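You operate a simulated robot arm through the tools that you are given. There is no shell and no other tool.

You run a simulated robot arm. Do the job below in one go: nothing can be reset, and whatever is moved stays where it is left.

JOB
Dry the cast on the teal board in the airing box.
Fine: tray shut, vent open, fan on till the green lamp lights, then fan off; the cast stays in; leave the other cast.

Only the result counts: the job must be done as asked and must still hold three seconds after the hand-in. Knocking over, shifting, dropping, spilling or breaking anything else fails it.

ROBOT AND FRAMES
A 6-joint arm with a fingered hand, fixed in place. Base frame: the origin is on the floor under the middle of its stand, x ahead of it, y to its left, z up; the work surface is at about z = 95. Readings come in cm, degrees, newtons and seconds.
With the tool pointing down near the work surface it reaches from about 22 to 68 cm from the base axis. Its first joint turns from -166.0 to 166.0 degrees. Payload 4 kg.
The tool frame sits at the grasp point between the pads (the TCP): z along the fingers, y along the line on which they close. The tips reach 2.6 cm beyond it. The gripper opens to 14.8 cm; its body begins 7.3 cm behind the TCP. The gripper is a hand of 3 fingers: y runs from the thumb to the fingers, the wrist lies at [0, 0, -23.9] in the tool frame, and closing takes about 1.5 s.
Orientation is that of the tool frame in the base frame, as [roll, pitch, yaw] about the fixed x, y, z axes, in that order (R = Rz(yaw) Ry(pitch) Rx(roll)). With the fingers straight down and closing along the base's y, the tool's x points along the base's -x, its y along +y and its z along -z.

CONTROLS
- The arm moves only by the tool servo_tool. Its argument "increments" is a list of rows, each a list of 6 numbers: the shift along the tool's x, y, z in units of 300 mm (1.0 is 300 mm), then the turn, a rotation vector about the tool's x, y, z in units of 120 degrees (1.0 is 120 degrees). In form: [[tx, ty, tz, rx, ry, rz], ...]. A call has 1 to 20 rows; each row is the pose to reach, as a shift and turn from the pose commanded when the call began, along the tool's axes at that moment. "gripper" is the finger opening in cm, from 0 to 14.8, set as the call begins (left out, the last holds). A call with a number of a shift or a turn outside -1 to 1 is refused whole. Rows are played at 5 a second. More than 5 cm and 8.6 degrees between two rows, or a gripper value outside its range, and nothing of the call is played. A pose out of reach is approached as far as the arm can. The call stops where the force on the tool passes 50 N (or 10 N more than at its start, if that is more) or the arm is blocked; 0.2 s more then pass. Each finger travels about 15.3 cm/s and halts on what it meets, pressing with about 31 N; the grip force reading is that of the motor and also rises with nothing between the fingers. The clock runs only during rows and for 0.2 s after the last one: add rows that repeat a pose to give the fingers time. It gives the time, the measured TCP pose, the force on the tool (base axes), the opening and the grip force at its end, in the units of the frame above (readings bear some noise), with the torque about the TCP (base axes, N m) and any sound that the robot's microphone picked up.
- Cameras (640 x 400 px; columns grow to the right, rows downward): "scene" is fixed at [21.98, -65.04, 168.07]; the picture's right is [-0.07, 1.00, 0.00], its down [0.99, 0.07, -0.14] and it looks along [-0.14, -0.01, -0.99] (base axes); focal length 312 px, centre (320, 200). "wrist" rides on the gripper at [6.7, -3.9, -9] in the tool frame; the picture's right is [0.50, 0.87, 0.00], its down [-0.66, 0.38, -0.65] and it looks along [-0.57, 0.33, 0.76] (tool axes); focal length 222 px, centre (320, 200). There is no depth. A picture from a camera that has moved, and an enlarged one, comes with that camera's place and axes in the base frame and with its lens.
- capture(camera): a new picture of that camera. It takes no simulated time.
- move_column(by): moves the trunk up (or, below 0, down) by that many cm; the arm rides with it, the base frame stays. It gives what a move gives, with no picture.
- set_fingers(finger1, finger2, thumb_bend): sets how far each is bent, from 0 (flat) to 1 (curled in); at 0.3 the hand is open as for a grip, at 0.7 the pads meet at the TCP. One left out holds its place. A second passes; each finger stops where it meets its share of the squeeze, and holds until it gets a number again. A gripper value or a shape takes the hand back. It gives what a move gives, with no picture; readings hold the bend of each and the force on the fingers (four entries, about 0 where the hand has none), thumb and palm.
- set_grasp(shape): the hand has 3 fingers and takes this shape, open, in about a second: jaw (thumb against the fingers, like two jaws); tri (thumb and two fingers); tip (a fingertip pinch); poke (one finger out to press); point (the index stretched); flat (the hand flat); cup (the hand cupped); fist (a fist). The gripper value then closes the fingers along that shape, each until it touches; the sizes above hold for jaw. It gives what a move gives, with no picture.
- zoom(camera, box): a new picture of the part [left, top, right, bottom] of that camera's present view, enlarged. It takes no simulated time.
- close_job(): hands the job in; it is judged then, once.

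Places have to be worked out from the pictures, the camera data and where the tool is seen. Open the gripper and draw the arm clear of the work before you hand the job in, unless the task says otherwise.

The tools are called after ">>>" as a command line: name --pt "numbers of a row" for each row, then --argument value for the rest, lists and objects as JSON in quotes. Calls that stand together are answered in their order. servo_tool: Moves the arm, as the interface text tells. Its arguments: {"type":"object","properties":{"increments":{"type":"array","items":{"type":"array","items":{"type":"number"}}},"gripper":{"type":"number"}},"required":["increments"]} The other tools are called the same way: move_column (by) moves the trunk up or down; set_grasp (shape) gives the hand a shape; set_fingers (finger1, finger2, thumb_bend) moves the fingers one by one; capture (camera) takes a picture; zoom (camera, box) takes an enlarged picture of a part of a camera's view; close_job () hands the job in.

At the start:

```text
time_s: 0.0
tcp_pos: [7.5, -57.12, 129.2]
orientation: [179.8, -0.1, 179.6]
force: [0.0, -0.3, 0.2]
ft_torque: [-0.02, 0.02, 0.02]
gripper_width: 14.81
finger_force: 0.1
shape: jaw
bend: [0.3, 0.3, 0.3]
finger forces: [0.0, 0.0, 0.1, 0.1, 0.1, 0.0]
trunk travel left (down, up): [-26.6, 5.1]
```

scene: 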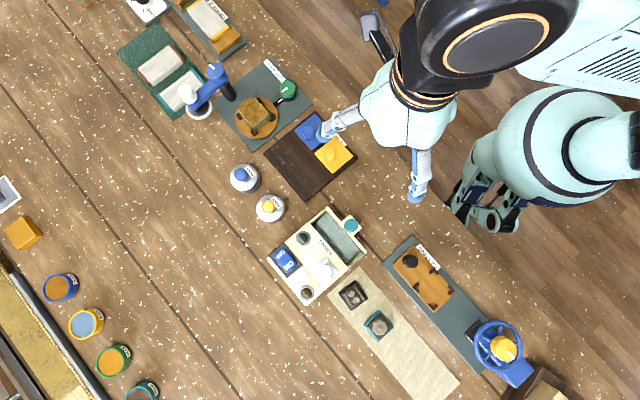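
wrist: 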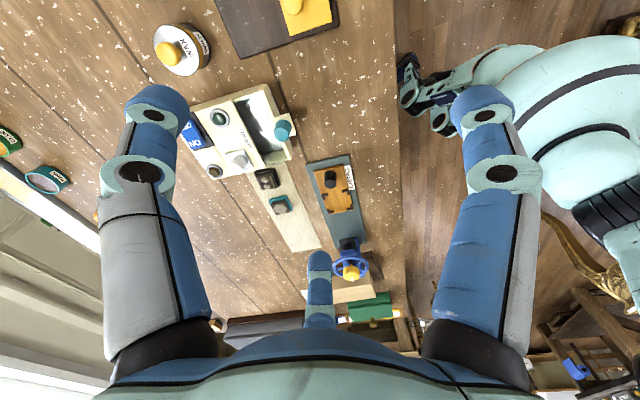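

The scene shows a cream box with a switch, tray and knobs near (320,250) px, and two casts on boards at (352,293) and (378,325). I'll zoom in on these to identify the parts.

>>> zoom --camera "scene" --box '[260, 200, 380, 310]'

>>> zoom --camera "scene" --box '[320, 260, 470, 400]'

>>> zoom --camera "wrist" --box '[170, 70, 370, 270]'

```text
3.64 times, centred on (320, 255) of scene
camera zoom: at [21.98, -65.04, 168.07], right [-0.07, 1.0, 0.0], down [0.99, 0.07, -0.14], along [-0.14, -0.01, -0.99], focal length 1134 px, centre (320, 0)
```

zoom: 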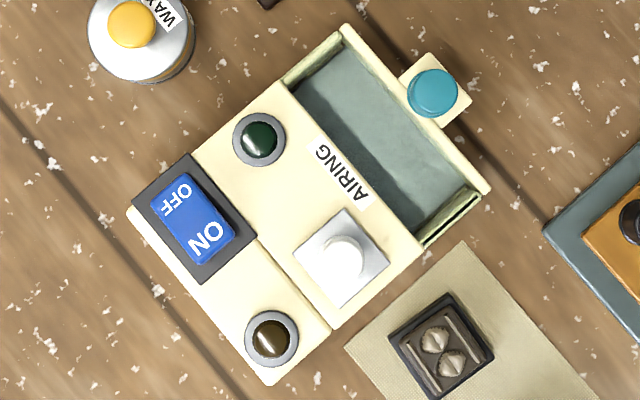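

```text
2.86 times, centred on (395, 330) of scene
camera zoom: at [21.98, -65.04, 168.07], right [-0.07, 1.0, 0.0], down [0.99, 0.07, -0.14], along [-0.14, -0.01, -0.99], focal length 891 px, centre (106, -171)
```

zoom: 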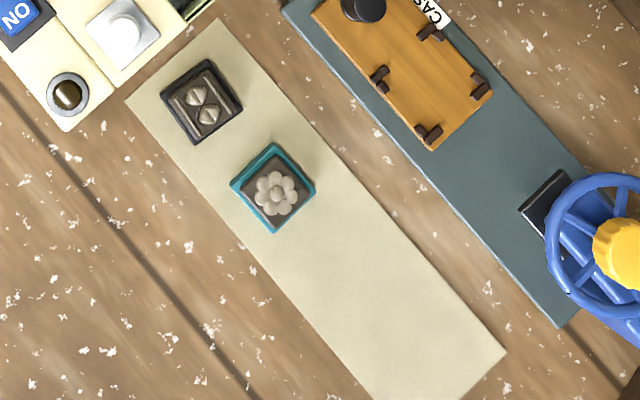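

```text
2.00 times, centred on (270, 170) of wrist
camera zoom: at [0.66, -60.92, 138.27], right [-0.49, 0.87, 0.0], down [0.66, 0.37, 0.65], along [0.57, 0.32, -0.76], focal length 444 px, centre (420, 260)
```

zoom: 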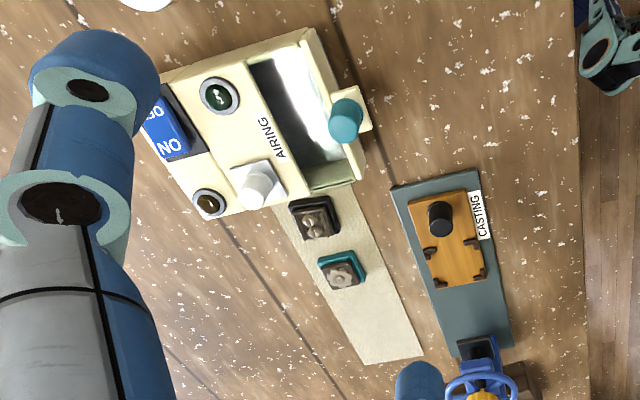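

The two casts sit on a mat: the teal-edged one near base (38.5, -51), the dark one near (35, -56); the airing box's tray is already pulled out with its teal knob at about (17.5, -58.8, 101). Before moving I try the hand shapes to see what each looks like, beginning with "tip".

>>> set_grasp --shape "tip"

>>> capture --camera "wrist"

```text
time_s: 0.9
tcp_pos: [7.54, -57.23, 129.13]
orientation: [179.9, 0.1, 179.6]
force: [1.2, 0.1, 0.5]
ft_torque: [-0.01, -0.03, -0.01]
gripper_width: 14.79
finger_force: 0.0
shape: tip
bend: [0.3, 0.3, 0.3]
finger forces: [0.0, 0.0, 0.1, 0.0, 0.0, 0.1]
trunk travel left (down, up): [-26.6, 5.1]
```

```text
taken
camera wrist: at [0.66, -60.92, 138.27], right [-0.49, 0.87, 0.0], down [0.66, 0.37, 0.65], along [0.57, 0.32, -0.76], focal length 222 px, centre (320, 200)
```

wrist: 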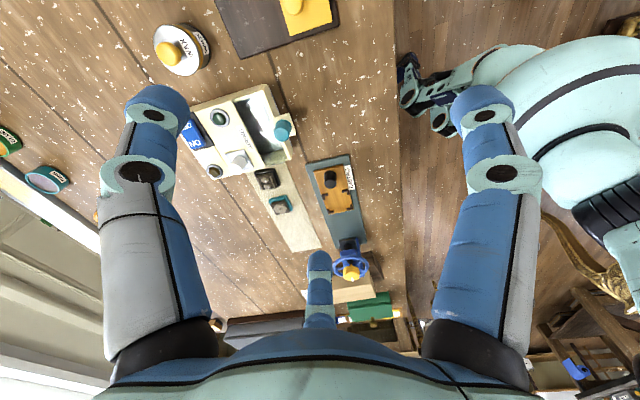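

The open "tip" shape looks the same as the start. I close it part-way in free air to see how the fingers converge.

>>> servo_tool --pt "0 0 0 0 0 0" --pt "0 0 0 0 0 0" --pt "0 0 0 0 0 0" --pt "0 0 0 0 0 0" --pt "0 0 0 0 0 0" --gripper 4.5

>>> capture --camera "wrist"

```text
time_s: 2.1
tcp_pos: [7.47, -57.21, 129.07]
orientation: [180.0, 0.0, 179.6]
force: [-0.3, 0.4, 0.7]
ft_torque: [-0.01, -0.04, -0.02]
gripper_width: 4.52
finger_force: 0.1
shape: tip
bend: [0.77, 0.77, 0.7]
finger forces: [0.1, 0.0, 0.0, 0.1, 0.0, 0.0]
trunk travel left (down, up): [-26.6, 5.1]
```

```text
taken
camera wrist: at [0.66, -60.92, 138.27], right [-0.49, 0.87, 0.0], down [0.66, 0.37, 0.65], along [0.57, 0.32, -0.76], focal length 222 px, centre (320, 200)
```

wrist: 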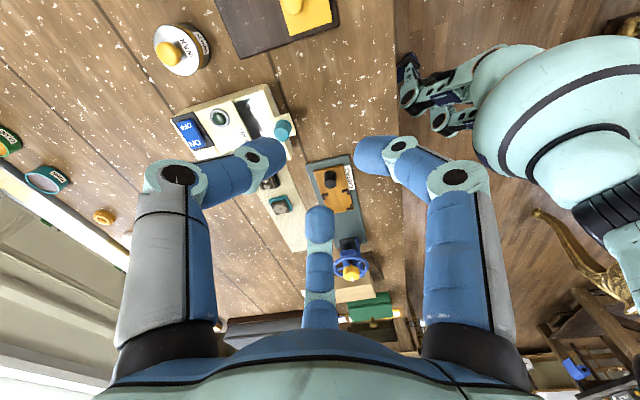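

All three fingers converge at 120° spacing. I open the hand again and bring the wrist camera to the robot side of the box, looking outward, for a close view of tray, vent and switch (staying above z≈109).

>>> servo_tool --pt "-0.0305 0.0052 0.0431 0 0 0.0641" --pt "-0.0611 0.0103 0.0862 0 0 0.1282" --pt "-0.0916 0.0155 0.1292 0 0 0.1922" --pt "-0.1222 0.0206 0.1723 0 0 0.2563" --pt "-0.1527 0.0258 0.2154 0 0 0.3204" --pt "-0.1832 0.0309 0.2585 0 0 0.3845" --pt "-0.2138 0.0361 0.3015 0 0 0.4485" --pt "-0.2443 0.0412 0.3446 0 0 0.5126" --pt "-0.2748 0.0464 0.3877 0 0 0.5767" --pt "-0.3054 0.0515 0.4308 0 0 0.6408" --pt "-0.3359 0.0567 0.4738 0 0 0.7048" --pt "-0.3665 0.0618 0.5169 0 0 0.7689" --pt "-0.397 0.067 0.56 0 0 0.833" --gripper 14.8

>>> capture --camera "wrist"

>>> capture --camera "scene"

```text
time_s: 4.9
tcp_pos: [19.37, -55.27, 112.46]
orientation: [-179.9, -0.2, 79.5]
force: [0.2, 0.8, -0.2]
ft_torque: [-0.03, -0.03, -0.01]
gripper_width: 14.81
finger_force: 0.1
shape: tip
bend: [0.3, 0.3, 0.3]
finger forces: [0.0, 0.0, 0.1, 0.1, 0.1, 0.1]
trunk travel left (down, up): [-26.6, 5.1]
```

```text
taken
camera wrist: at [16.71, -47.88, 121.52], right [0.94, 0.33, 0.0], down [0.25, -0.71, 0.65], along [0.22, -0.62, -0.76], focal length 222 px, centre (320, 200)
```

wrist: 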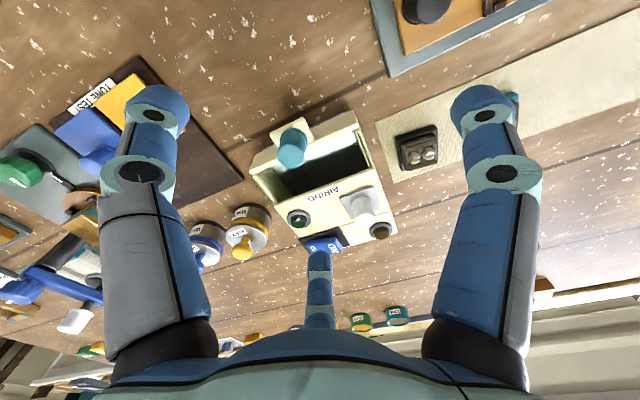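

```text
taken
```

scene: 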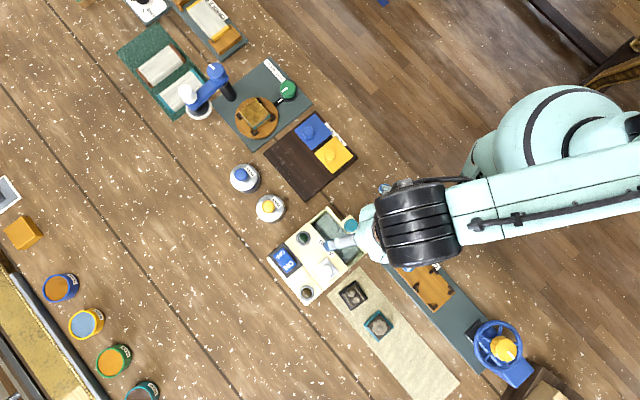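

The view is rotated (image-down points upward in the world), but the box is well in sight. I zoom on the box and on the casts.

>>> zoom --camera "wrist" --box '[235, 95, 415, 265]'

>>> zoom --camera "wrist" --box '[370, 80, 560, 200]'

>>> zoom --camera "scene" --box '[250, 200, 400, 350]'

```text
2.35 times, centred on (325, 180) of wrist
camera zoom: at [16.71, -47.88, 121.52], right [0.94, 0.33, 0.0], down [0.25, -0.71, 0.65], along [0.22, -0.62, -0.76], focal length 523 px, centre (308, 247)
```

zoom: 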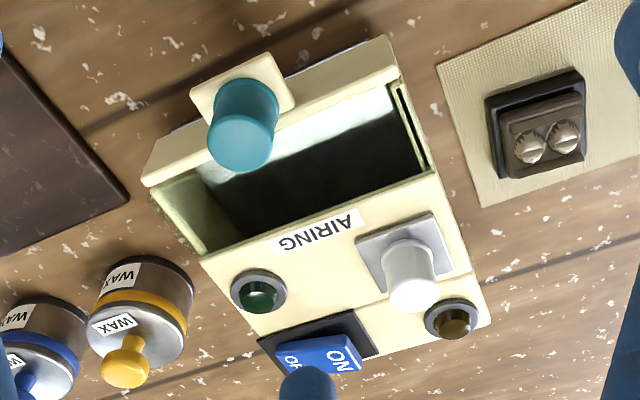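

```text
3.33 times, centred on (465, 140) of wrist
camera zoom: at [16.71, -47.88, 121.52], right [0.94, 0.33, 0.0], down [0.25, -0.71, 0.65], along [0.22, -0.62, -0.76], focal length 740 px, centre (-163, 400)
```

zoom: 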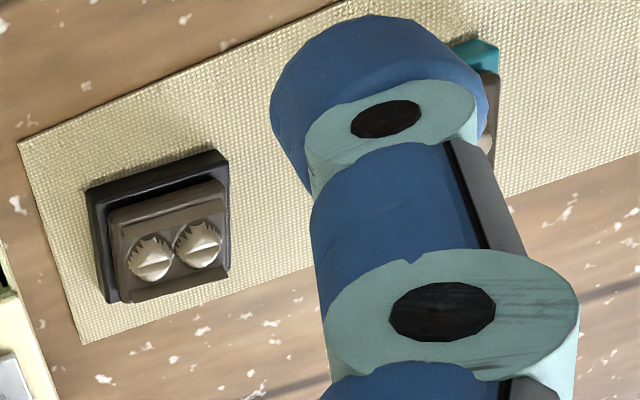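

```text
2.67 times, centred on (325, 275) of scene
camera zoom: at [21.98, -65.04, 168.07], right [-0.07, 1.0, 0.0], down [0.99, 0.07, -0.14], along [-0.14, -0.01, -0.99], focal length 831 px, centre (307, 0)
```

zoom: 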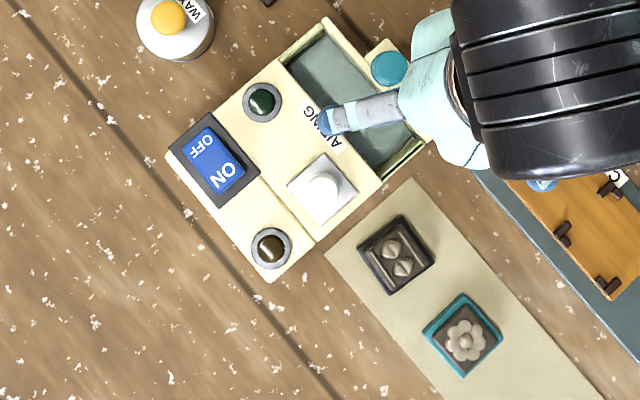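

Box top comes out at z≈100, so the box is only ~5 cm tall; the casts are small blocks on ~4.5 cm boards. I move toward the mat at about z=111 for a closer look at the teal cast, turning the hand so that its thumb lies along the box's long axis.

>>> servo_tool --pt "0.036 0.032 0.006 0 0 -0.0568" --pt "0.072 0.0645 0.0125 0 0 -0.1135" --pt "0.108 0.0968 0.0188 0 0 -0.1703" --pt "0.144 0.129 0.025 0 0 -0.227" --pt "0.18 0.161 0.031 0 0 -0.2838" --pt "0.216 0.1935 0.0375 0 0 -0.3405" --pt "0.252 0.2258 0.0438 0 0 -0.3973" --pt "0.288 0.258 0.05 0 0 -0.454"

>>> capture --camera "wrist"

>>> zoom --camera "scene" --box '[300, 200, 370, 270]'

```text
time_s: 6.7
tcp_pos: [28.52, -48.0, 110.85]
orientation: [180.0, 0.0, 134.4]
force: [0.4, -0.5, -0.7]
ft_torque: [0.05, 0.01, 0.0]
gripper_width: 14.76
finger_force: 0.0
shape: tip
bend: [0.3, 0.3, 0.3]
finger forces: [0.1, 0.1, 0.1, 0.0, 0.0, 0.0]
trunk travel left (down, up): [-26.6, 5.1]
```

```text
taken
camera wrist: at [20.93, -45.73, 120.01], right [0.27, 0.96, 0.0], down [0.73, -0.21, 0.65], along [0.63, -0.18, -0.76], focal length 222 px, centre (320, 200)
```

wrist: 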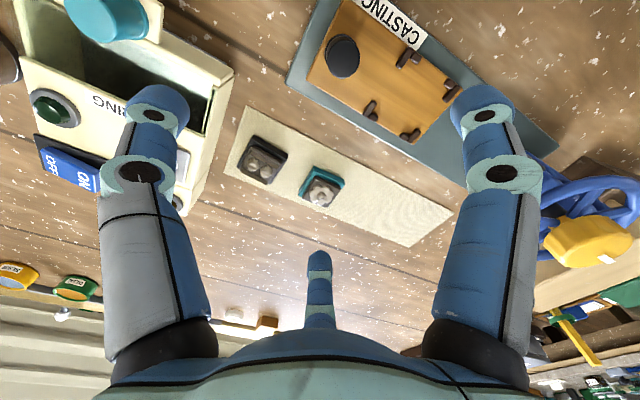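

```text
5.71 times, centred on (335, 235) of scene
camera zoom: at [21.98, -65.04, 168.07], right [-0.07, 1.0, 0.0], down [0.99, 0.07, -0.14], along [-0.14, -0.01, -0.99], focal length 1782 px, centre (234, 0)
```

zoom: 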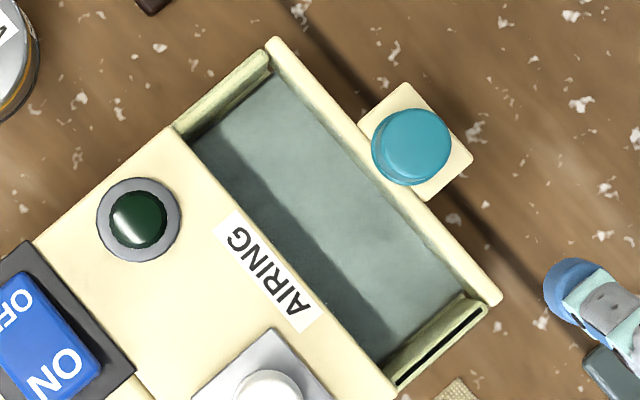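

The tray slot now shows clearly; its open gap along the slide looks about 4.4 cm, so I need accurate cast dimensions. I zoom in on the teal cast in both cameras.

>>> zoom --camera "scene" --box '[335, 275, 405, 345]'

>>> zoom --camera "wrist" --box '[225, 120, 365, 220]'

>>> zoom --camera "wrist" --box '[0, 0, 250, 220]'

```text
5.71 times, centred on (370, 310) of scene
camera zoom: at [21.98, -65.04, 168.07], right [-0.07, 1.0, 0.0], down [0.99, 0.07, -0.14], along [-0.14, -0.01, -0.99], focal length 1782 px, centre (34, -429)
```

zoom: 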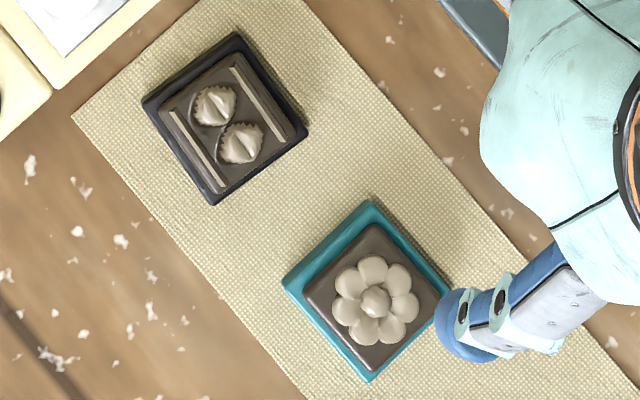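

```text
4.00 times, centred on (295, 170) of wrist
camera zoom: at [20.93, -45.73, 120.01], right [0.27, 0.96, 0.0], down [0.73, -0.21, 0.65], along [0.63, -0.18, -0.76], focal length 888 px, centre (420, 320)
```

zoom: 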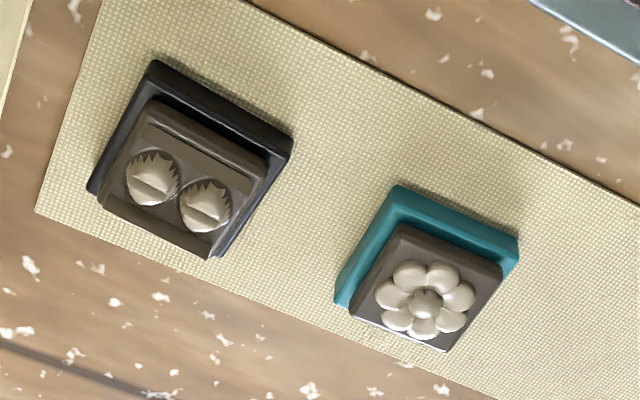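

```text
1.82 times, centred on (125, 110) of wrist
camera zoom: at [20.93, -45.73, 120.01], right [0.27, 0.96, 0.0], down [0.73, -0.21, 0.65], along [0.63, -0.18, -0.76], focal length 404 px, centre (674, 364)
```

zoom: 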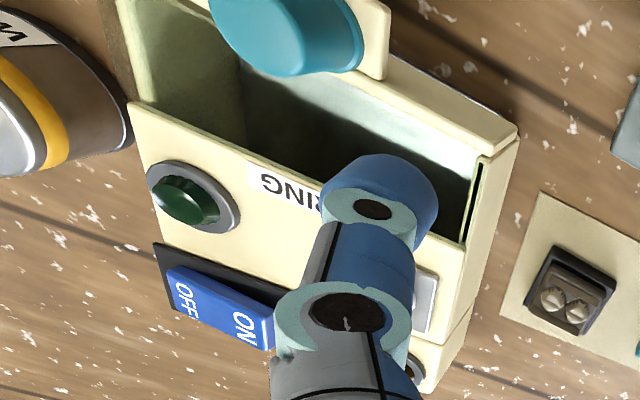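

The teal board measures about 4.75 cm square, centred near (38.9, -50.8), aligned at 45° like the box; the tray gap is nearly the same, so the tray may not be fully open. I check the "poke" shape now, as I'll need it for tray, vent and switch.

>>> set_grasp --shape "poke"

>>> capture --camera "wrist"

>>> zoom --camera "scene" --box '[300, 180, 460, 340]'

```text
time_s: 7.6
tcp_pos: [28.5, -47.93, 110.99]
orientation: [180.0, -0.1, 134.2]
force: [-0.1, 0.6, 0.1]
ft_torque: [-0.05, 0.01, -0.01]
gripper_width: 0.0
finger_force: 0.1
shape: poke
bend: [1.0, 1.0, 0.4]
finger forces: [0.1, 0.1, 0.2, 0.1, 0.0, 0.1]
trunk travel left (down, up): [-26.6, 5.1]
```

```text
taken
camera wrist: at [20.9, -45.74, 120.01], right [0.27, 0.96, 0.0], down [0.73, -0.21, 0.65], along [0.63, -0.18, -0.76], focal length 222 px, centre (320, 200)
```

wrist: 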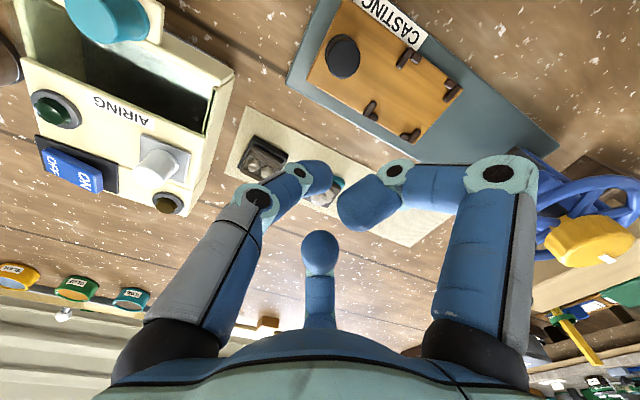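

```text
2.50 times, centred on (380, 260) of scene
camera zoom: at [21.98, -65.04, 168.07], right [-0.07, 1.0, 0.0], down [0.99, 0.07, -0.14], along [-0.14, -0.01, -0.99], focal length 779 px, centre (170, 50)
```

zoom: 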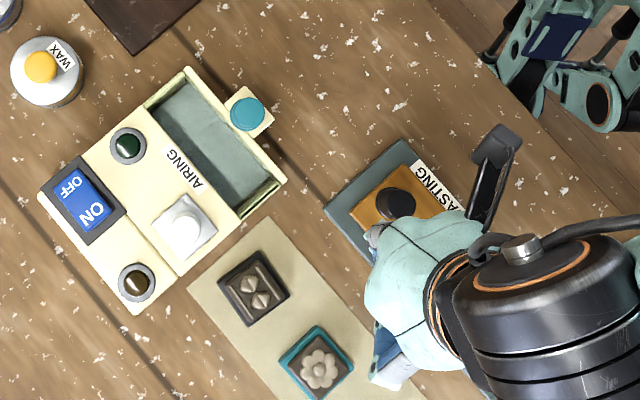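

In "poke" the thumb becomes the probe, its tip landing about at the TCP axis and ~2.5 cm beyond it, with the other fingers curled ~4 cm higher. I zoom on the vent and switch to understand their form.

>>> zoom --camera "wrist" --box '[20, 80, 220, 220]'

>>> zoom --camera "scene" --box '[265, 225, 355, 305]'

```text
2.86 times, centred on (120, 150) of wrist
camera zoom: at [20.9, -45.74, 120.01], right [0.27, 0.96, 0.0], down [0.73, -0.21, 0.65], along [0.63, -0.18, -0.76], focal length 635 px, centre (891, 343)
```

zoom: 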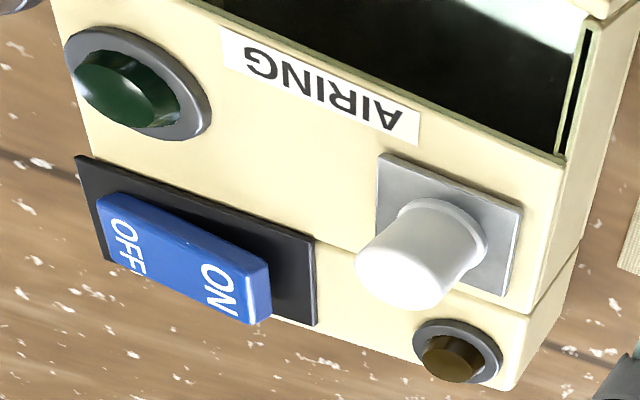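

```text
5.00 times, centred on (310, 265) of scene
camera zoom: at [21.98, -65.04, 168.07], right [-0.07, 1.0, 0.0], down [0.99, 0.07, -0.14], along [-0.14, -0.01, -0.99], focal length 1559 px, centre (370, -125)
```

zoom: 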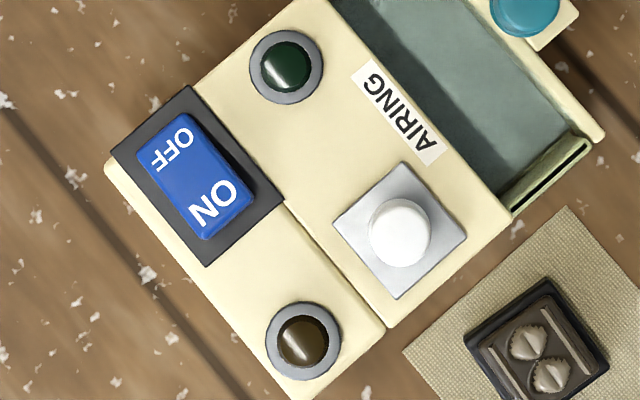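

The rocker's ON end stands proud (so the fan is off) and the vent is a plate with a white knob at about (27, -63), top ≈ z 104. I'll test whether the tray pulls further out: first turn the hand 180° in two steps at z≈111 while moving above the tray slot (~(20.2, -61.1)).

>>> servo_tool --pt "-0.0055 -0.023 0 0 0 0.068" --pt "-0.011 -0.046 0 0 0 0.136" --pt "-0.0166 -0.069 0 0 0 0.2045" --pt "-0.022 -0.092 0 0 0 0.2727" --pt "-0.0276 -0.115 0 0 0 0.341" --pt "-0.033 -0.138 0 0 0 0.409" --pt "-0.0386 -0.161 0 0 0 0.477" --pt "-0.044 -0.184 0 0 0 0.545" --pt "-0.05 -0.207 0 0 0 0.6136" --pt "-0.055 -0.23 0 0 0 0.682" --pt "-0.0607 -0.253 0 0 0 0.75"

```text
time_s: 10.0
tcp_pos: [24.25, -54.82, 110.92]
orientation: [-179.8, 0.0, 44.0]
force: [0.5, -0.4, -0.2]
ft_torque: [0.05, 0.02, -0.02]
gripper_width: 0.0
finger_force: 0.1
shape: poke
bend: [1.0, 1.0, 0.4]
finger forces: [0.0, 0.0, 0.0, 0.0, 0.0, 0.0]
trunk travel left (down, up): [-26.6, 5.1]
```

The first half-turn went fine. Now the second 90° while moving over the slot.

>>> servo_tool --pt "-0.0223 0.0052 0 0 0 0.068" --pt "-0.0446 0.0104 0 0 0 0.136" --pt "-0.0669 0.0156 0 0 0 0.2045" --pt "-0.0892 0.0208 0 0 0 0.2727" --pt "-0.1115 0.026 0 0 0 0.341" --pt "-0.1338 0.0312 0 0 0 0.409" --pt "-0.1561 0.0365 0 0 0 0.477" --pt "-0.1784 0.0417 0 0 0 0.545" --pt "-0.2007 0.0469 0 0 0 0.6136" --pt "-0.223 0.0521 0 0 0 0.682" --pt "-0.2453 0.0573 0 0 0 0.75"

>>> capture --camera "wrist"

>>> capture --camera "scene"

```text
time_s: 12.4
tcp_pos: [20.29, -60.94, 111.07]
orientation: [-179.9, -0.1, -45.9]
force: [0.3, -0.4, -0.3]
ft_torque: [-0.01, 0.01, 0.02]
gripper_width: 0.0
finger_force: 0.0
shape: poke
bend: [1.0, 1.0, 0.4]
finger forces: [0.0, 0.0, 0.0, 0.0, 0.0, 0.0]
trunk travel left (down, up): [-26.6, 5.1]
```

```text
taken
camera wrist: at [27.75, -63.04, 120.09], right [-0.28, -0.96, 0.0], down [-0.73, 0.21, 0.65], along [-0.63, 0.18, -0.76], focal length 222 px, centre (320, 200)
```

wrist: 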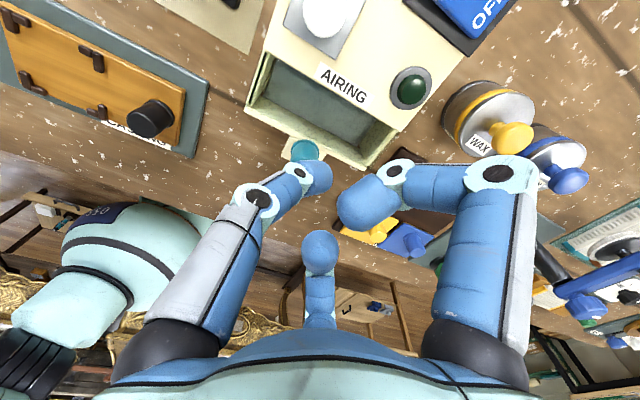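

```text
taken
```

scene: 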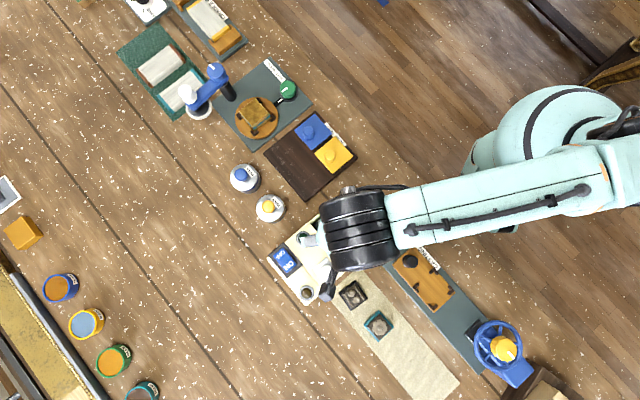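

The thumb probe is above the tray; this camera view faces the tray's front wall from inside. I zoom to measure the tray interior and floor height.

>>> zoom --camera "wrist" --box '[230, 10, 430, 190]'

```text
2.22 times, centred on (330, 100) of wrist
camera zoom: at [27.75, -63.04, 120.09], right [-0.28, -0.96, 0.0], down [-0.73, 0.21, 0.65], along [-0.63, 0.18, -0.76], focal length 494 px, centre (298, 422)
```

zoom: 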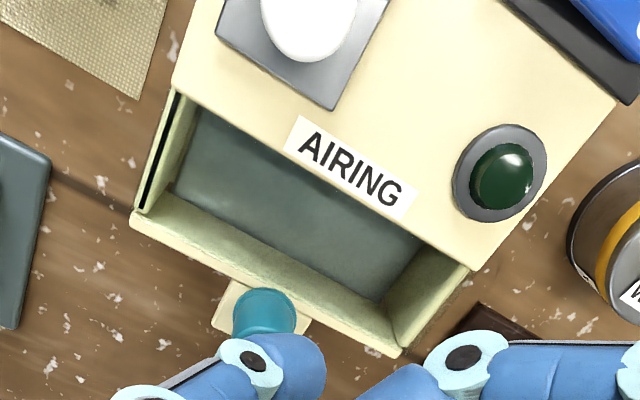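

From two views: box edge at S≈0, tray front wall outer face 5.1 cm out, rim z≈100, floor ≈96.8, inner gap only ≈4.4 cm × 11 cm – smaller than the 4.75 cm board. I lower the thumb tip into the slot (tip ≈98.7, other fingers clear of the lamp) to try pulling the tray further out.

>>> servo_tool --pt "0 0 0.054 0 0 0" --pt "0 0 0.109 0 0 0" --pt "0 0 0.163 0 0 0" --pt "0 0 0.217 0 0 0" --pt "0 0 0.271 0 0 0" --pt "0 0 0.299 0 0 0" --pt "0 0 0.326 0 0 0"

>>> capture --camera "wrist"

>>> zoom --camera "scene" --box '[280, 190, 400, 290]'

```text
time_s: 13.8
tcp_pos: [20.85, -60.95, 103.17]
orientation: [179.9, -1.1, -45.6]
force: [5.9, 7.0, 31.4]
ft_torque: [0.06, 0.05, -0.06]
gripper_width: 0.01
finger_force: 0.0
shape: poke
bend: [1.0, 1.0, 0.92]
finger forces: [0.1, 0.0, 0.1, 0.0, 31.3, 0.1]
trunk travel left (down, up): [-26.6, 5.1]
stopped in row 7: the force on the tool passed its limit at 52 N (the readings are from after the stop); the commanded pose is now the measured one
```

```text
taken
camera wrist: at [28.08, -62.81, 112.41], right [-0.27, -0.96, 0.01], down [-0.74, 0.21, 0.64], along [-0.62, 0.16, -0.77], focal length 222 px, centre (320, 200)
```

wrist: 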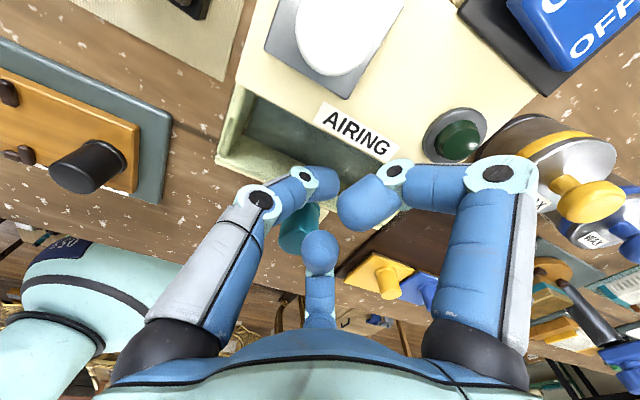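

```text
4.00 times, centred on (340, 240) of scene
camera zoom: at [21.98, -65.04, 168.07], right [-0.07, 1.0, 0.0], down [0.99, 0.07, -0.14], along [-0.14, -0.01, -0.99], focal length 1247 px, centre (240, 40)
```

zoom: 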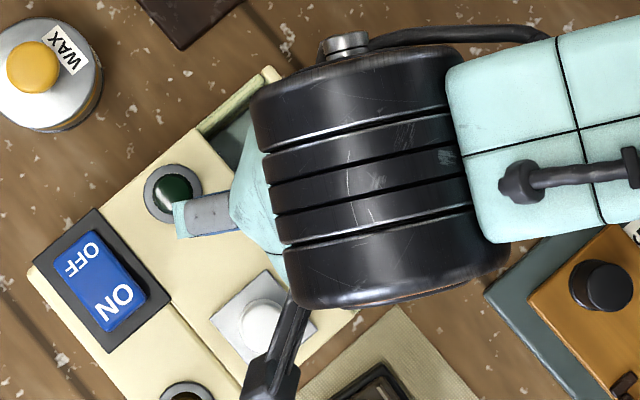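

The thumb met something at TCP z≈103 with ~31 N. I zoom to see what it is touching and whether anything moved.

>>> zoom --camera "wrist" --box '[190, 80, 430, 280]'

>>> capture --camera "scene"

```text
2.00 times, centred on (310, 180) of wrist
camera zoom: at [28.08, -62.81, 112.41], right [-0.27, -0.96, 0.01], down [-0.74, 0.21, 0.64], along [-0.62, 0.16, -0.77], focal length 444 px, centre (340, 240)
```

zoom: 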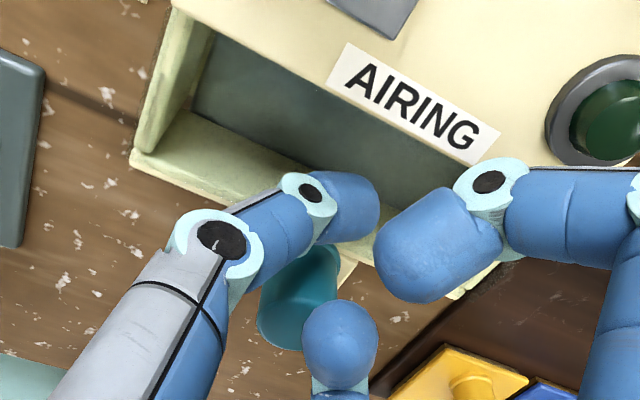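

```text
taken
```

scene: 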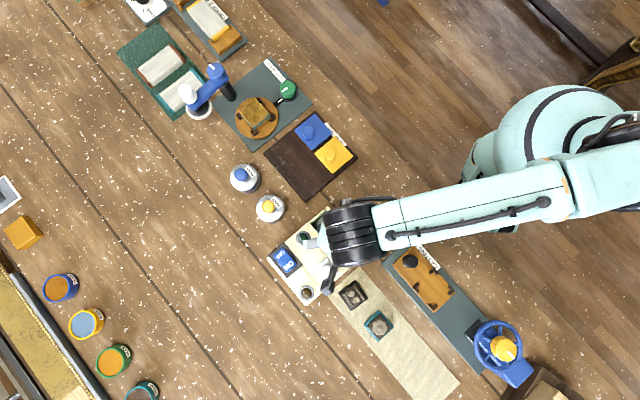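

It looks as if the thumb's underside met something within the slot's height, though its drawn tip seems over the gap. I raise 5 cm and read the bend again to understand the thumb's real posture.

>>> servo_tool --pt "0 0 -0.05 0 0 0" --pt "0 0 -0.1 0 0 0" --pt "0 0 -0.17 0 0 0" --pt "0 0 -0.17 0 0 0" --pt "0 0 -0.17 0 0 0" --pt "0 0 -0.17 0 0 0" --pt "0 0 -0.17 0 0 0"

>>> capture --camera "wrist"

```text
time_s: 15.4
tcp_pos: [20.67, -60.89, 107.76]
orientation: [-179.9, -0.5, -45.8]
force: [0.3, -0.1, -0.5]
ft_torque: [0.01, -0.01, -0.01]
gripper_width: 0.0
finger_force: 0.0
shape: poke
bend: [1.0, 1.0, 0.4]
finger forces: [0.0, 0.0, 0.0, 0.0, 0.1, 0.0]
trunk travel left (down, up): [-26.6, 5.1]
```

```text
taken
camera wrist: at [28.11, -62.91, 116.89], right [-0.27, -0.96, 0.01], down [-0.73, 0.21, 0.65], along [-0.62, 0.17, -0.76], focal length 222 px, centre (320, 200)
```

wrist: 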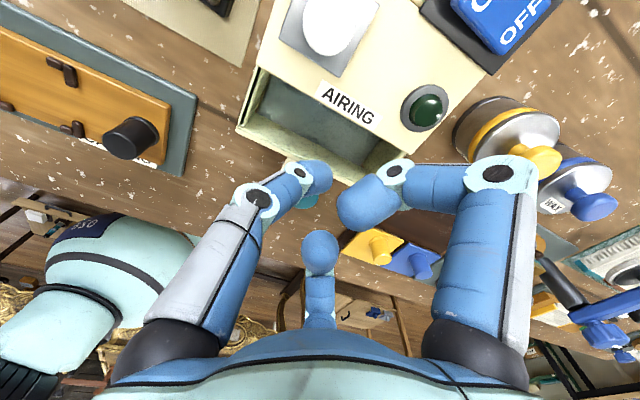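

The bend returned to 0.4 with no visual change, so I need to learn how bend maps to the drawn thumb. At this safe height I set the fingers explicitly (fingers curled, thumb 0.4) and look.

>>> set_fingers --finger1 1.0 --finger2 1.0 --thumb_bend 0.5

>>> capture --camera "wrist"

```text
time_s: 16.4
tcp_pos: [20.8, -60.94, 107.68]
orientation: [179.9, -0.6, -45.7]
force: [-0.6, 0.1, -0.2]
ft_torque: [-0.01, 0.0, -0.02]
gripper_width: 4.01
finger_force: 0.1
shape: fingers
bend: [0.98, 0.98, 0.5]
finger forces: [0.0, 0.0, 0.0, 0.1, 0.0, 0.0]
trunk travel left (down, up): [-26.6, 5.1]
```

```text
taken
camera wrist: at [28.11, -62.91, 116.89], right [-0.27, -0.96, 0.01], down [-0.73, 0.21, 0.65], along [-0.62, 0.17, -0.76], focal length 222 px, centre (320, 200)
```

wrist: 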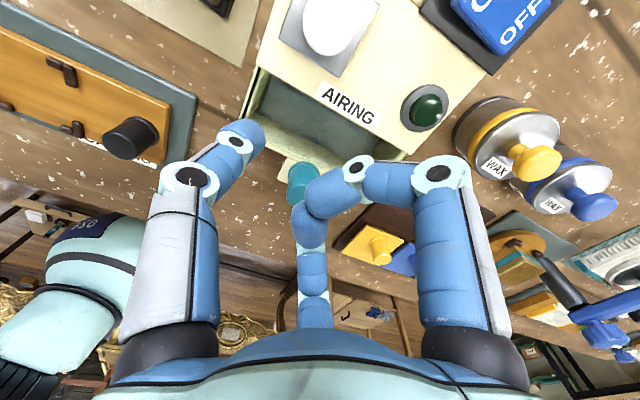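

With explicit bends the drawn thumb follows the numbers, so geometry is understood: in "poke" the tip sits ~2.5 cm beyond the TCP on the axis. I return to poke and probe down in small steps to find where contact really begins.

>>> set_grasp --shape "poke"

>>> servo_tool --pt "0 0 0.03 0 0 0" --pt "0 0 0.06 0 0 0" --pt "0 0 0.09 0 0 0"

>>> servo_tool --pt "0 0 0.01 0 0 0" --pt "0 0 0.02 0 0 0" --pt "0 0 0.03 0 0 0"

```text
time_s: 17.3
tcp_pos: [20.72, -61.0, 107.75]
orientation: [180.0, -0.7, -45.7]
force: [0.7, 0.5, 1.2]
ft_torque: [0.02, 0.0, -0.01]
gripper_width: 0.01
finger_force: 0.2
shape: poke
bend: [1.0, 1.0, 0.4]
finger forces: [0.0, 0.0, 0.1, 0.0, 0.1, 0.0]
trunk travel left (down, up): [-26.6, 5.1]
```

```text
time_s: 18.1
tcp_pos: [20.76, -60.98, 104.94]
orientation: [180.0, -0.6, -45.7]
force: [-0.3, -0.3, 0.7]
ft_torque: [-0.03, 0.01, -0.01]
gripper_width: 0.0
finger_force: 0.1
shape: poke
bend: [1.0, 1.0, 0.4]
finger forces: [0.0, 0.0, 0.0, 0.1, 0.1, 0.0]
trunk travel left (down, up): [-26.6, 5.1]
```

```text
time_s: 18.9
tcp_pos: [20.78, -61.06, 104.26]
orientation: [180.0, -0.7, -45.7]
force: [0.4, 0.5, 0.5]
ft_torque: [-0.01, -0.03, 0.0]
gripper_width: 0.01
finger_force: 0.0
shape: poke
bend: [1.0, 1.0, 0.4]
finger forces: [0.0, 0.0, 0.0, 0.1, 0.0, 0.1]
trunk travel left (down, up): [-26.6, 5.1]
```

No contact yet at TCP z 104.2. I continue down in fine steps.

>>> servo_tool --pt "0 0 0.008 0 0 0" --pt "0 0 0.016 0 0 0" --pt "0 0 0.016 0 0 0"

>>> servo_tool --pt "0 0 0.008 0 0 0" --pt "0 0 0.016 0 0 0" --pt "0 0 0.016 0 0 0"

>>> servo_tool --pt "0 0 0.008 0 0 0" --pt "0 0 0.016 0 0 0" --pt "0 0 0.016 0 0 0"

```text
time_s: 19.7
tcp_pos: [20.7, -61.06, 103.68]
orientation: [180.0, -0.7, -45.7]
force: [-0.7, 0.8, 0.0]
ft_torque: [0.04, 0.01, 0.03]
gripper_width: 0.0
finger_force: 0.2
shape: poke
bend: [1.0, 1.0, 0.4]
finger forces: [0.1, 0.0, 0.0, 0.1, 0.0, 0.0]
trunk travel left (down, up): [-26.6, 5.1]
```

```text
time_s: 20.5
tcp_pos: [20.74, -60.9, 103.57]
orientation: [179.8, -0.8, -45.6]
force: [4.3, -1.4, 20.9]
ft_torque: [0.03, -0.02, -0.01]
gripper_width: 0.02
finger_force: 0.1
shape: poke
bend: [1.0, 1.0, 0.4]
finger forces: [0.1, 0.0, 0.1, 0.0, 20.6, 0.0]
trunk travel left (down, up): [-26.6, 5.1]
```

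```text
time_s: 21.3
tcp_pos: [20.87, -60.67, 103.01]
orientation: [179.7, -0.8, -45.7]
force: [13.9, 9.0, 43.3]
ft_torque: [0.04, 0.01, -0.01]
gripper_width: 0.0
finger_force: 0.0
shape: poke
bend: [1.0, 1.0, 0.91]
finger forces: [0.0, 0.0, 0.1, 0.0, 42.8, 0.0]
trunk travel left (down, up): [-26.6, 5.1]
```

Contact starts at TCP z≈103.6, right on the tool axis, with only the thumb loaded. I look closely at the contact now.

>>> zoom --camera "wrist" --box '[220, 60, 420, 240]'

>>> zoom --camera "scene" --box '[270, 195, 370, 305]'

```text
2.22 times, centred on (320, 150) of wrist
camera zoom: at [28.22, -62.62, 112.25], right [-0.27, -0.96, 0.01], down [-0.73, 0.21, 0.65], along [-0.62, 0.17, -0.76], focal length 494 px, centre (320, 311)
```

zoom: 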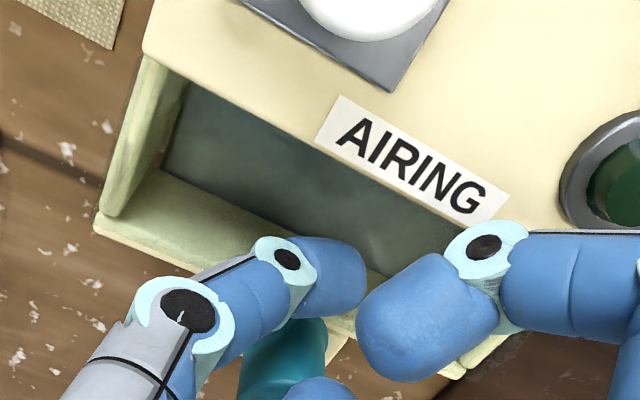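

```text
3.64 times, centred on (320, 250) of scene
camera zoom: at [21.98, -65.04, 168.07], right [-0.07, 1.0, 0.0], down [0.99, 0.07, -0.14], along [-0.14, -0.01, -0.99], focal length 1134 px, centre (320, 18)
```

zoom: 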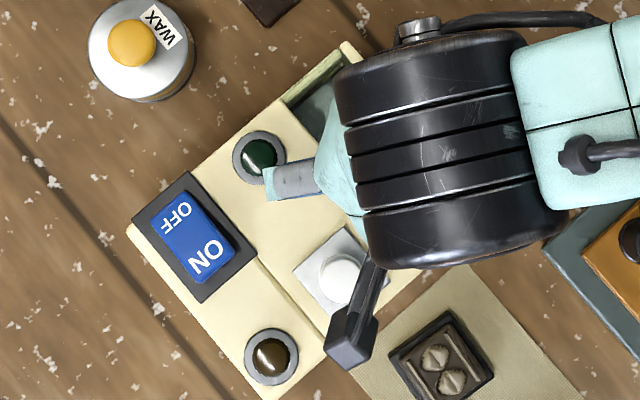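

I still can't explain the contact height, so I lift off and look at the "point" shape as an alternative probe.

>>> servo_tool --pt "0 0 -0.05 0 0 0" --pt "0 0 -0.1 0 0 0" --pt "0 0 -0.16 0 0 0" --pt "0 0 -0.22 0 0 0" --pt "0 0 -0.22 0 0 0"

>>> set_grasp --shape "point"

>>> capture --camera "wrist"

```text
time_s: 22.5
tcp_pos: [20.55, -60.9, 109.09]
orientation: [-180.0, -0.6, -45.7]
force: [0.2, 0.1, 0.4]
ft_torque: [0.01, 0.0, -0.04]
gripper_width: 0.02
finger_force: 0.0
shape: poke
bend: [1.0, 1.0, 0.4]
finger forces: [0.1, 0.0, 0.0, 0.0, 0.1, 0.1]
trunk travel left (down, up): [-26.6, 5.1]
```

```text
time_s: 23.4
tcp_pos: [20.7, -60.98, 109.18]
orientation: [-180.0, -0.6, -45.6]
force: [0.5, -0.1, -0.2]
ft_torque: [0.02, 0.03, 0.03]
gripper_width: 14.22
finger_force: 0.1
shape: point
bend: [0.7, 1.0, 0.86]
finger forces: [0.0, 0.0, 0.1, 0.1, 0.0, 0.1]
trunk travel left (down, up): [-26.6, 5.1]
```

```text
taken
camera wrist: at [27.97, -62.86, 118.3], right [-0.27, -0.96, 0.01], down [-0.73, 0.21, 0.65], along [-0.62, 0.17, -0.76], focal length 222 px, centre (320, 200)
```

wrist: 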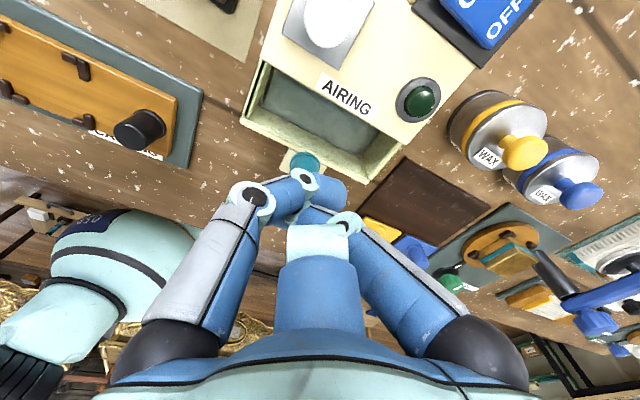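

"Point" offers no clearer probe. I go back to "poke" and probe again 1.1 cm closer to the box, to see if the thumb then enters the slot.

>>> set_grasp --shape "poke"

>>> servo_tool --pt "0.018 0.0 0.04 0 0 0" --pt "0.037 0.0 0.09 0 0 0" --pt "0.037 0.0 0.13 0 0 0" --pt "0.037 0.0 0.157 0 0 0" --pt "0.037 0.0 0.157 0 0 0"

>>> servo_tool --pt "0 0 0.008 0 0 0" --pt "0 0 0.016 0 0 0" --pt "0 0 0.016 0 0 0"

```text
time_s: 24.3
tcp_pos: [20.61, -60.94, 109.2]
orientation: [180.0, -0.6, -45.7]
force: [0.4, 0.0, 0.5]
ft_torque: [-0.01, -0.05, -0.02]
gripper_width: 0.01
finger_force: 0.1
shape: poke
bend: [1.0, 1.0, 0.4]
finger forces: [0.0, 0.0, 0.0, 0.0, 0.0, 0.0]
trunk travel left (down, up): [-26.6, 5.1]
```

```text
time_s: 25.5
tcp_pos: [21.4, -61.83, 104.52]
orientation: [180.0, -0.6, -45.6]
force: [0.3, 1.0, 0.3]
ft_torque: [0.02, 0.01, 0.01]
gripper_width: 0.02
finger_force: 0.1
shape: poke
bend: [1.0, 1.0, 0.4]
finger forces: [0.0, 0.0, 0.0, 0.0, 0.0, 0.0]
trunk travel left (down, up): [-26.6, 5.1]
```

```text
time_s: 26.3
tcp_pos: [21.53, -61.7, 104.06]
orientation: [-180.0, -0.6, -45.7]
force: [-0.6, -0.9, -0.5]
ft_torque: [-0.01, -0.01, 0.01]
gripper_width: 0.0
finger_force: 0.0
shape: poke
bend: [1.0, 1.0, 0.4]
finger forces: [0.1, 0.1, 0.0, 0.1, 0.0, 0.1]
trunk travel left (down, up): [-26.6, 5.1]
```

Still free at 104.1. I continue down in half-centimetre steps.

>>> servo_tool --pt "0 0 0.008 0 0 0" --pt "0 0 0.015 0 0 0" --pt "0 0 0.015 0 0 0"

>>> servo_tool --pt "0 0 0.008 0 0 0" --pt "0 0 0.015 0 0 0" --pt "0 0 0.015 0 0 0"

```text
time_s: 27.1
tcp_pos: [21.43, -61.99, 103.59]
orientation: [-179.9, -0.6, -45.8]
force: [0.5, 0.2, 0.2]
ft_torque: [-0.03, 0.04, 0.04]
gripper_width: 0.01
finger_force: 0.2
shape: poke
bend: [1.0, 1.0, 0.4]
finger forces: [0.0, 0.0, 0.1, 0.0, 0.0, 0.0]
trunk travel left (down, up): [-26.6, 5.1]
```

```text
time_s: 27.9
tcp_pos: [21.61, -61.85, 103.43]
orientation: [179.9, -0.8, -45.7]
force: [1.4, -2.5, 16.5]
ft_torque: [-0.08, 0.0, 0.01]
gripper_width: 0.02
finger_force: 0.0
shape: poke
bend: [1.0, 1.0, 0.4]
finger forces: [0.0, 0.0, 0.0, 0.1, 16.7, 0.0]
trunk travel left (down, up): [-26.6, 5.1]
```

Contact again at the same height, 1.1 cm further in – so it is a flat surface, perhaps the tray floor with the thumb reaching deeper than drawn. I raise 0.6 cm and sweep outward toward the tray's front wall: if the thumb is inside the slot it will meet the wall.

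>>> servo_tool --pt "0 0 -0.02 0 0 0" --pt "-0.015 0 -0.02 0 0 0" --pt "-0.03 0 -0.02 0 0 0" --pt "-0.045 0 -0.02 0 0 0" --pt "-0.06 0 -0.02 0 0 0" --pt "-0.07 0 -0.02 0 0 0"

>>> servo_tool --pt "-0.01 0 0 0 0 0" --pt "-0.02 0 0 0 0 0" --pt "-0.03 0 0 0 0 0"

```text
time_s: 29.3
tcp_pos: [20.06, -60.29, 103.89]
orientation: [-179.9, -0.6, -45.7]
force: [-0.3, 0.9, -0.1]
ft_torque: [-0.02, 0.04, -0.01]
gripper_width: 0.0
finger_force: 0.1
shape: poke
bend: [1.0, 1.0, 0.4]
finger forces: [0.0, 0.0, 0.0, 0.0, 0.0, 0.1]
trunk travel left (down, up): [-26.6, 5.1]
```

```text
time_s: 30.1
tcp_pos: [19.29, -59.74, 103.72]
orientation: [-179.9, -0.6, -45.7]
force: [0.4, -0.2, 0.0]
ft_torque: [0.0, -0.02, 0.01]
gripper_width: 0.01
finger_force: 0.1
shape: poke
bend: [1.0, 1.0, 0.4]
finger forces: [0.1, 0.1, 0.1, 0.0, 0.4, 0.0]
trunk travel left (down, up): [-26.6, 5.1]
```

No wall resistance felt – either the tray slid along freely or the thumb is above the rim. I look at both cameras.

>>> capture --camera "wrist"

>>> capture --camera "scene"

```text
taken
camera wrist: at [26.72, -61.71, 112.87], right [-0.27, -0.96, 0.01], down [-0.73, 0.21, 0.65], along [-0.62, 0.17, -0.76], focal length 222 px, centre (320, 200)
```

wrist: 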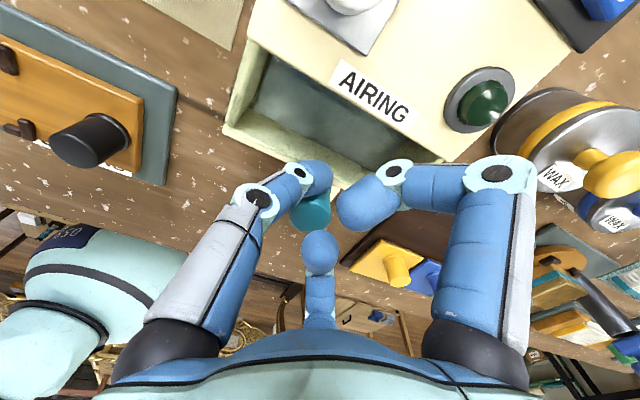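

```text
taken
```

scene: 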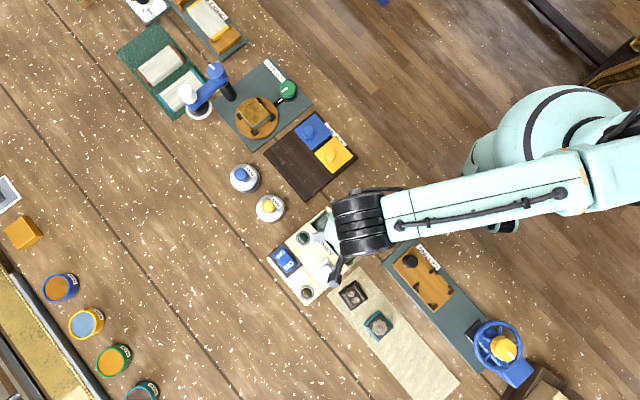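

The tray has not moved; the thumb is passing above the rim. To calibrate the thumb's true reach I'll touch the box's solid top (z≈100) just behind the tray edge and compare contact heights.

>>> servo_tool --pt "0 0 -0.03 0 0 0" --pt "0.04 0 -0.03 0 0 0" --pt "0.09 0 -0.03 0 0 0" --pt "0.14 0 -0.03 0 0 0" --pt "0.18 0 -0.03 0 0 0" --pt "0.18 0 -0.01 0 0 0" --pt "0.18 0 -0.01 0 0 0"

>>> servo_tool --pt "0 0 0.006 0 0 0" --pt "0 0 0.012 0 0 0" --pt "0 0 0.012 0 0 0"

>>> servo_tool --pt "0 0 0.006 0 0 0" --pt "0 0 0.012 0 0 0" --pt "0 0 0.012 0 0 0"

```text
time_s: 31.7
tcp_pos: [22.97, -63.57, 104.12]
orientation: [180.0, -0.6, -45.7]
force: [-0.2, -0.8, 0.5]
ft_torque: [-0.01, -0.02, 0.01]
gripper_width: 0.01
finger_force: 0.1
shape: poke
bend: [1.0, 1.0, 0.4]
finger forces: [0.0, 0.0, 0.1, 0.0, 0.0, 0.0]
trunk travel left (down, up): [-26.6, 5.1]
```

```text
time_s: 32.5
tcp_pos: [23.25, -63.61, 103.83]
orientation: [180.0, -0.6, -45.7]
force: [-0.3, -0.4, -0.4]
ft_torque: [0.03, -0.02, 0.0]
gripper_width: 0.0
finger_force: 0.1
shape: poke
bend: [1.0, 1.0, 0.4]
finger forces: [0.0, 0.1, 0.2, 0.0, 0.0, 0.0]
trunk travel left (down, up): [-26.6, 5.1]
```

```text
time_s: 33.3
tcp_pos: [23.14, -63.64, 103.45]
orientation: [180.0, -0.6, -45.6]
force: [1.6, 0.1, 4.4]
ft_torque: [0.04, -0.02, 0.01]
gripper_width: 0.0
finger_force: 0.1
shape: poke
bend: [1.0, 1.0, 0.4]
finger forces: [0.0, 0.0, 0.0, 0.1, 4.2, 0.1]
trunk travel left (down, up): [-26.6, 5.1]
```

The box top gives contact at the same TCP height (≈103.5, so the tip reaches 3.5 cm below the TCP). I probe the slot once more, nearer the middle/front (S≈3.3), to tell whether the slot is really open.

>>> servo_tool --pt "0 0 -0.03 0 0 0" --pt "-0.05 0 -0.03 0 0 0" --pt "-0.1 0 -0.03 0 0 0" --pt "-0.153 0 -0.03 0 0 0" --pt "-0.153 0 -0.01 0 0 0" --pt "-0.153 0 -0.01 0 0 0"

>>> servo_tool --pt "0 0 0.006 0 0 0" --pt "0 0 0.015 0 0 0" --pt "0 0 0.02 0 0 0" --pt "0 0 0.02 0 0 0"

>>> servo_tool --pt "0 0 0.006 0 0 0" --pt "0 0 0.012 0 0 0" --pt "0 0 0.012 0 0 0"

```text
time_s: 34.7
tcp_pos: [20.0, -60.25, 103.51]
orientation: [-180.0, -0.5, -45.8]
force: [-0.1, 0.1, 1.0]
ft_torque: [-0.01, 0.02, 0.01]
gripper_width: 0.0
finger_force: 0.0
shape: poke
bend: [1.0, 1.0, 0.4]
finger forces: [0.0, 0.1, 0.0, 0.1, 0.1, 0.0]
trunk travel left (down, up): [-26.6, 5.1]
```

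```text
time_s: 35.7
tcp_pos: [20.32, -60.01, 103.21]
orientation: [179.8, -0.9, -45.5]
force: [11.6, 2.6, 35.7]
ft_torque: [0.01, -0.06, -0.01]
gripper_width: 0.02
finger_force: 0.1
shape: poke
bend: [1.0, 1.0, 0.91]
finger forces: [0.0, 0.0, 0.0, 0.0, 35.8, 0.0]
trunk travel left (down, up): [-26.6, 5.1]
```

```text
time_s: 36.5
tcp_pos: [20.11, -59.97, 103.02]
orientation: [179.8, -0.7, -45.6]
force: [14.1, 10.2, 41.8]
ft_torque: [0.06, -0.01, 0.0]
gripper_width: 0.01
finger_force: 0.1
shape: poke
bend: [1.0, 1.0, 0.91]
finger forces: [0.1, 0.0, 0.1, 0.0, 42.0, 0.1]
trunk travel left (down, up): [-26.6, 5.1]
```

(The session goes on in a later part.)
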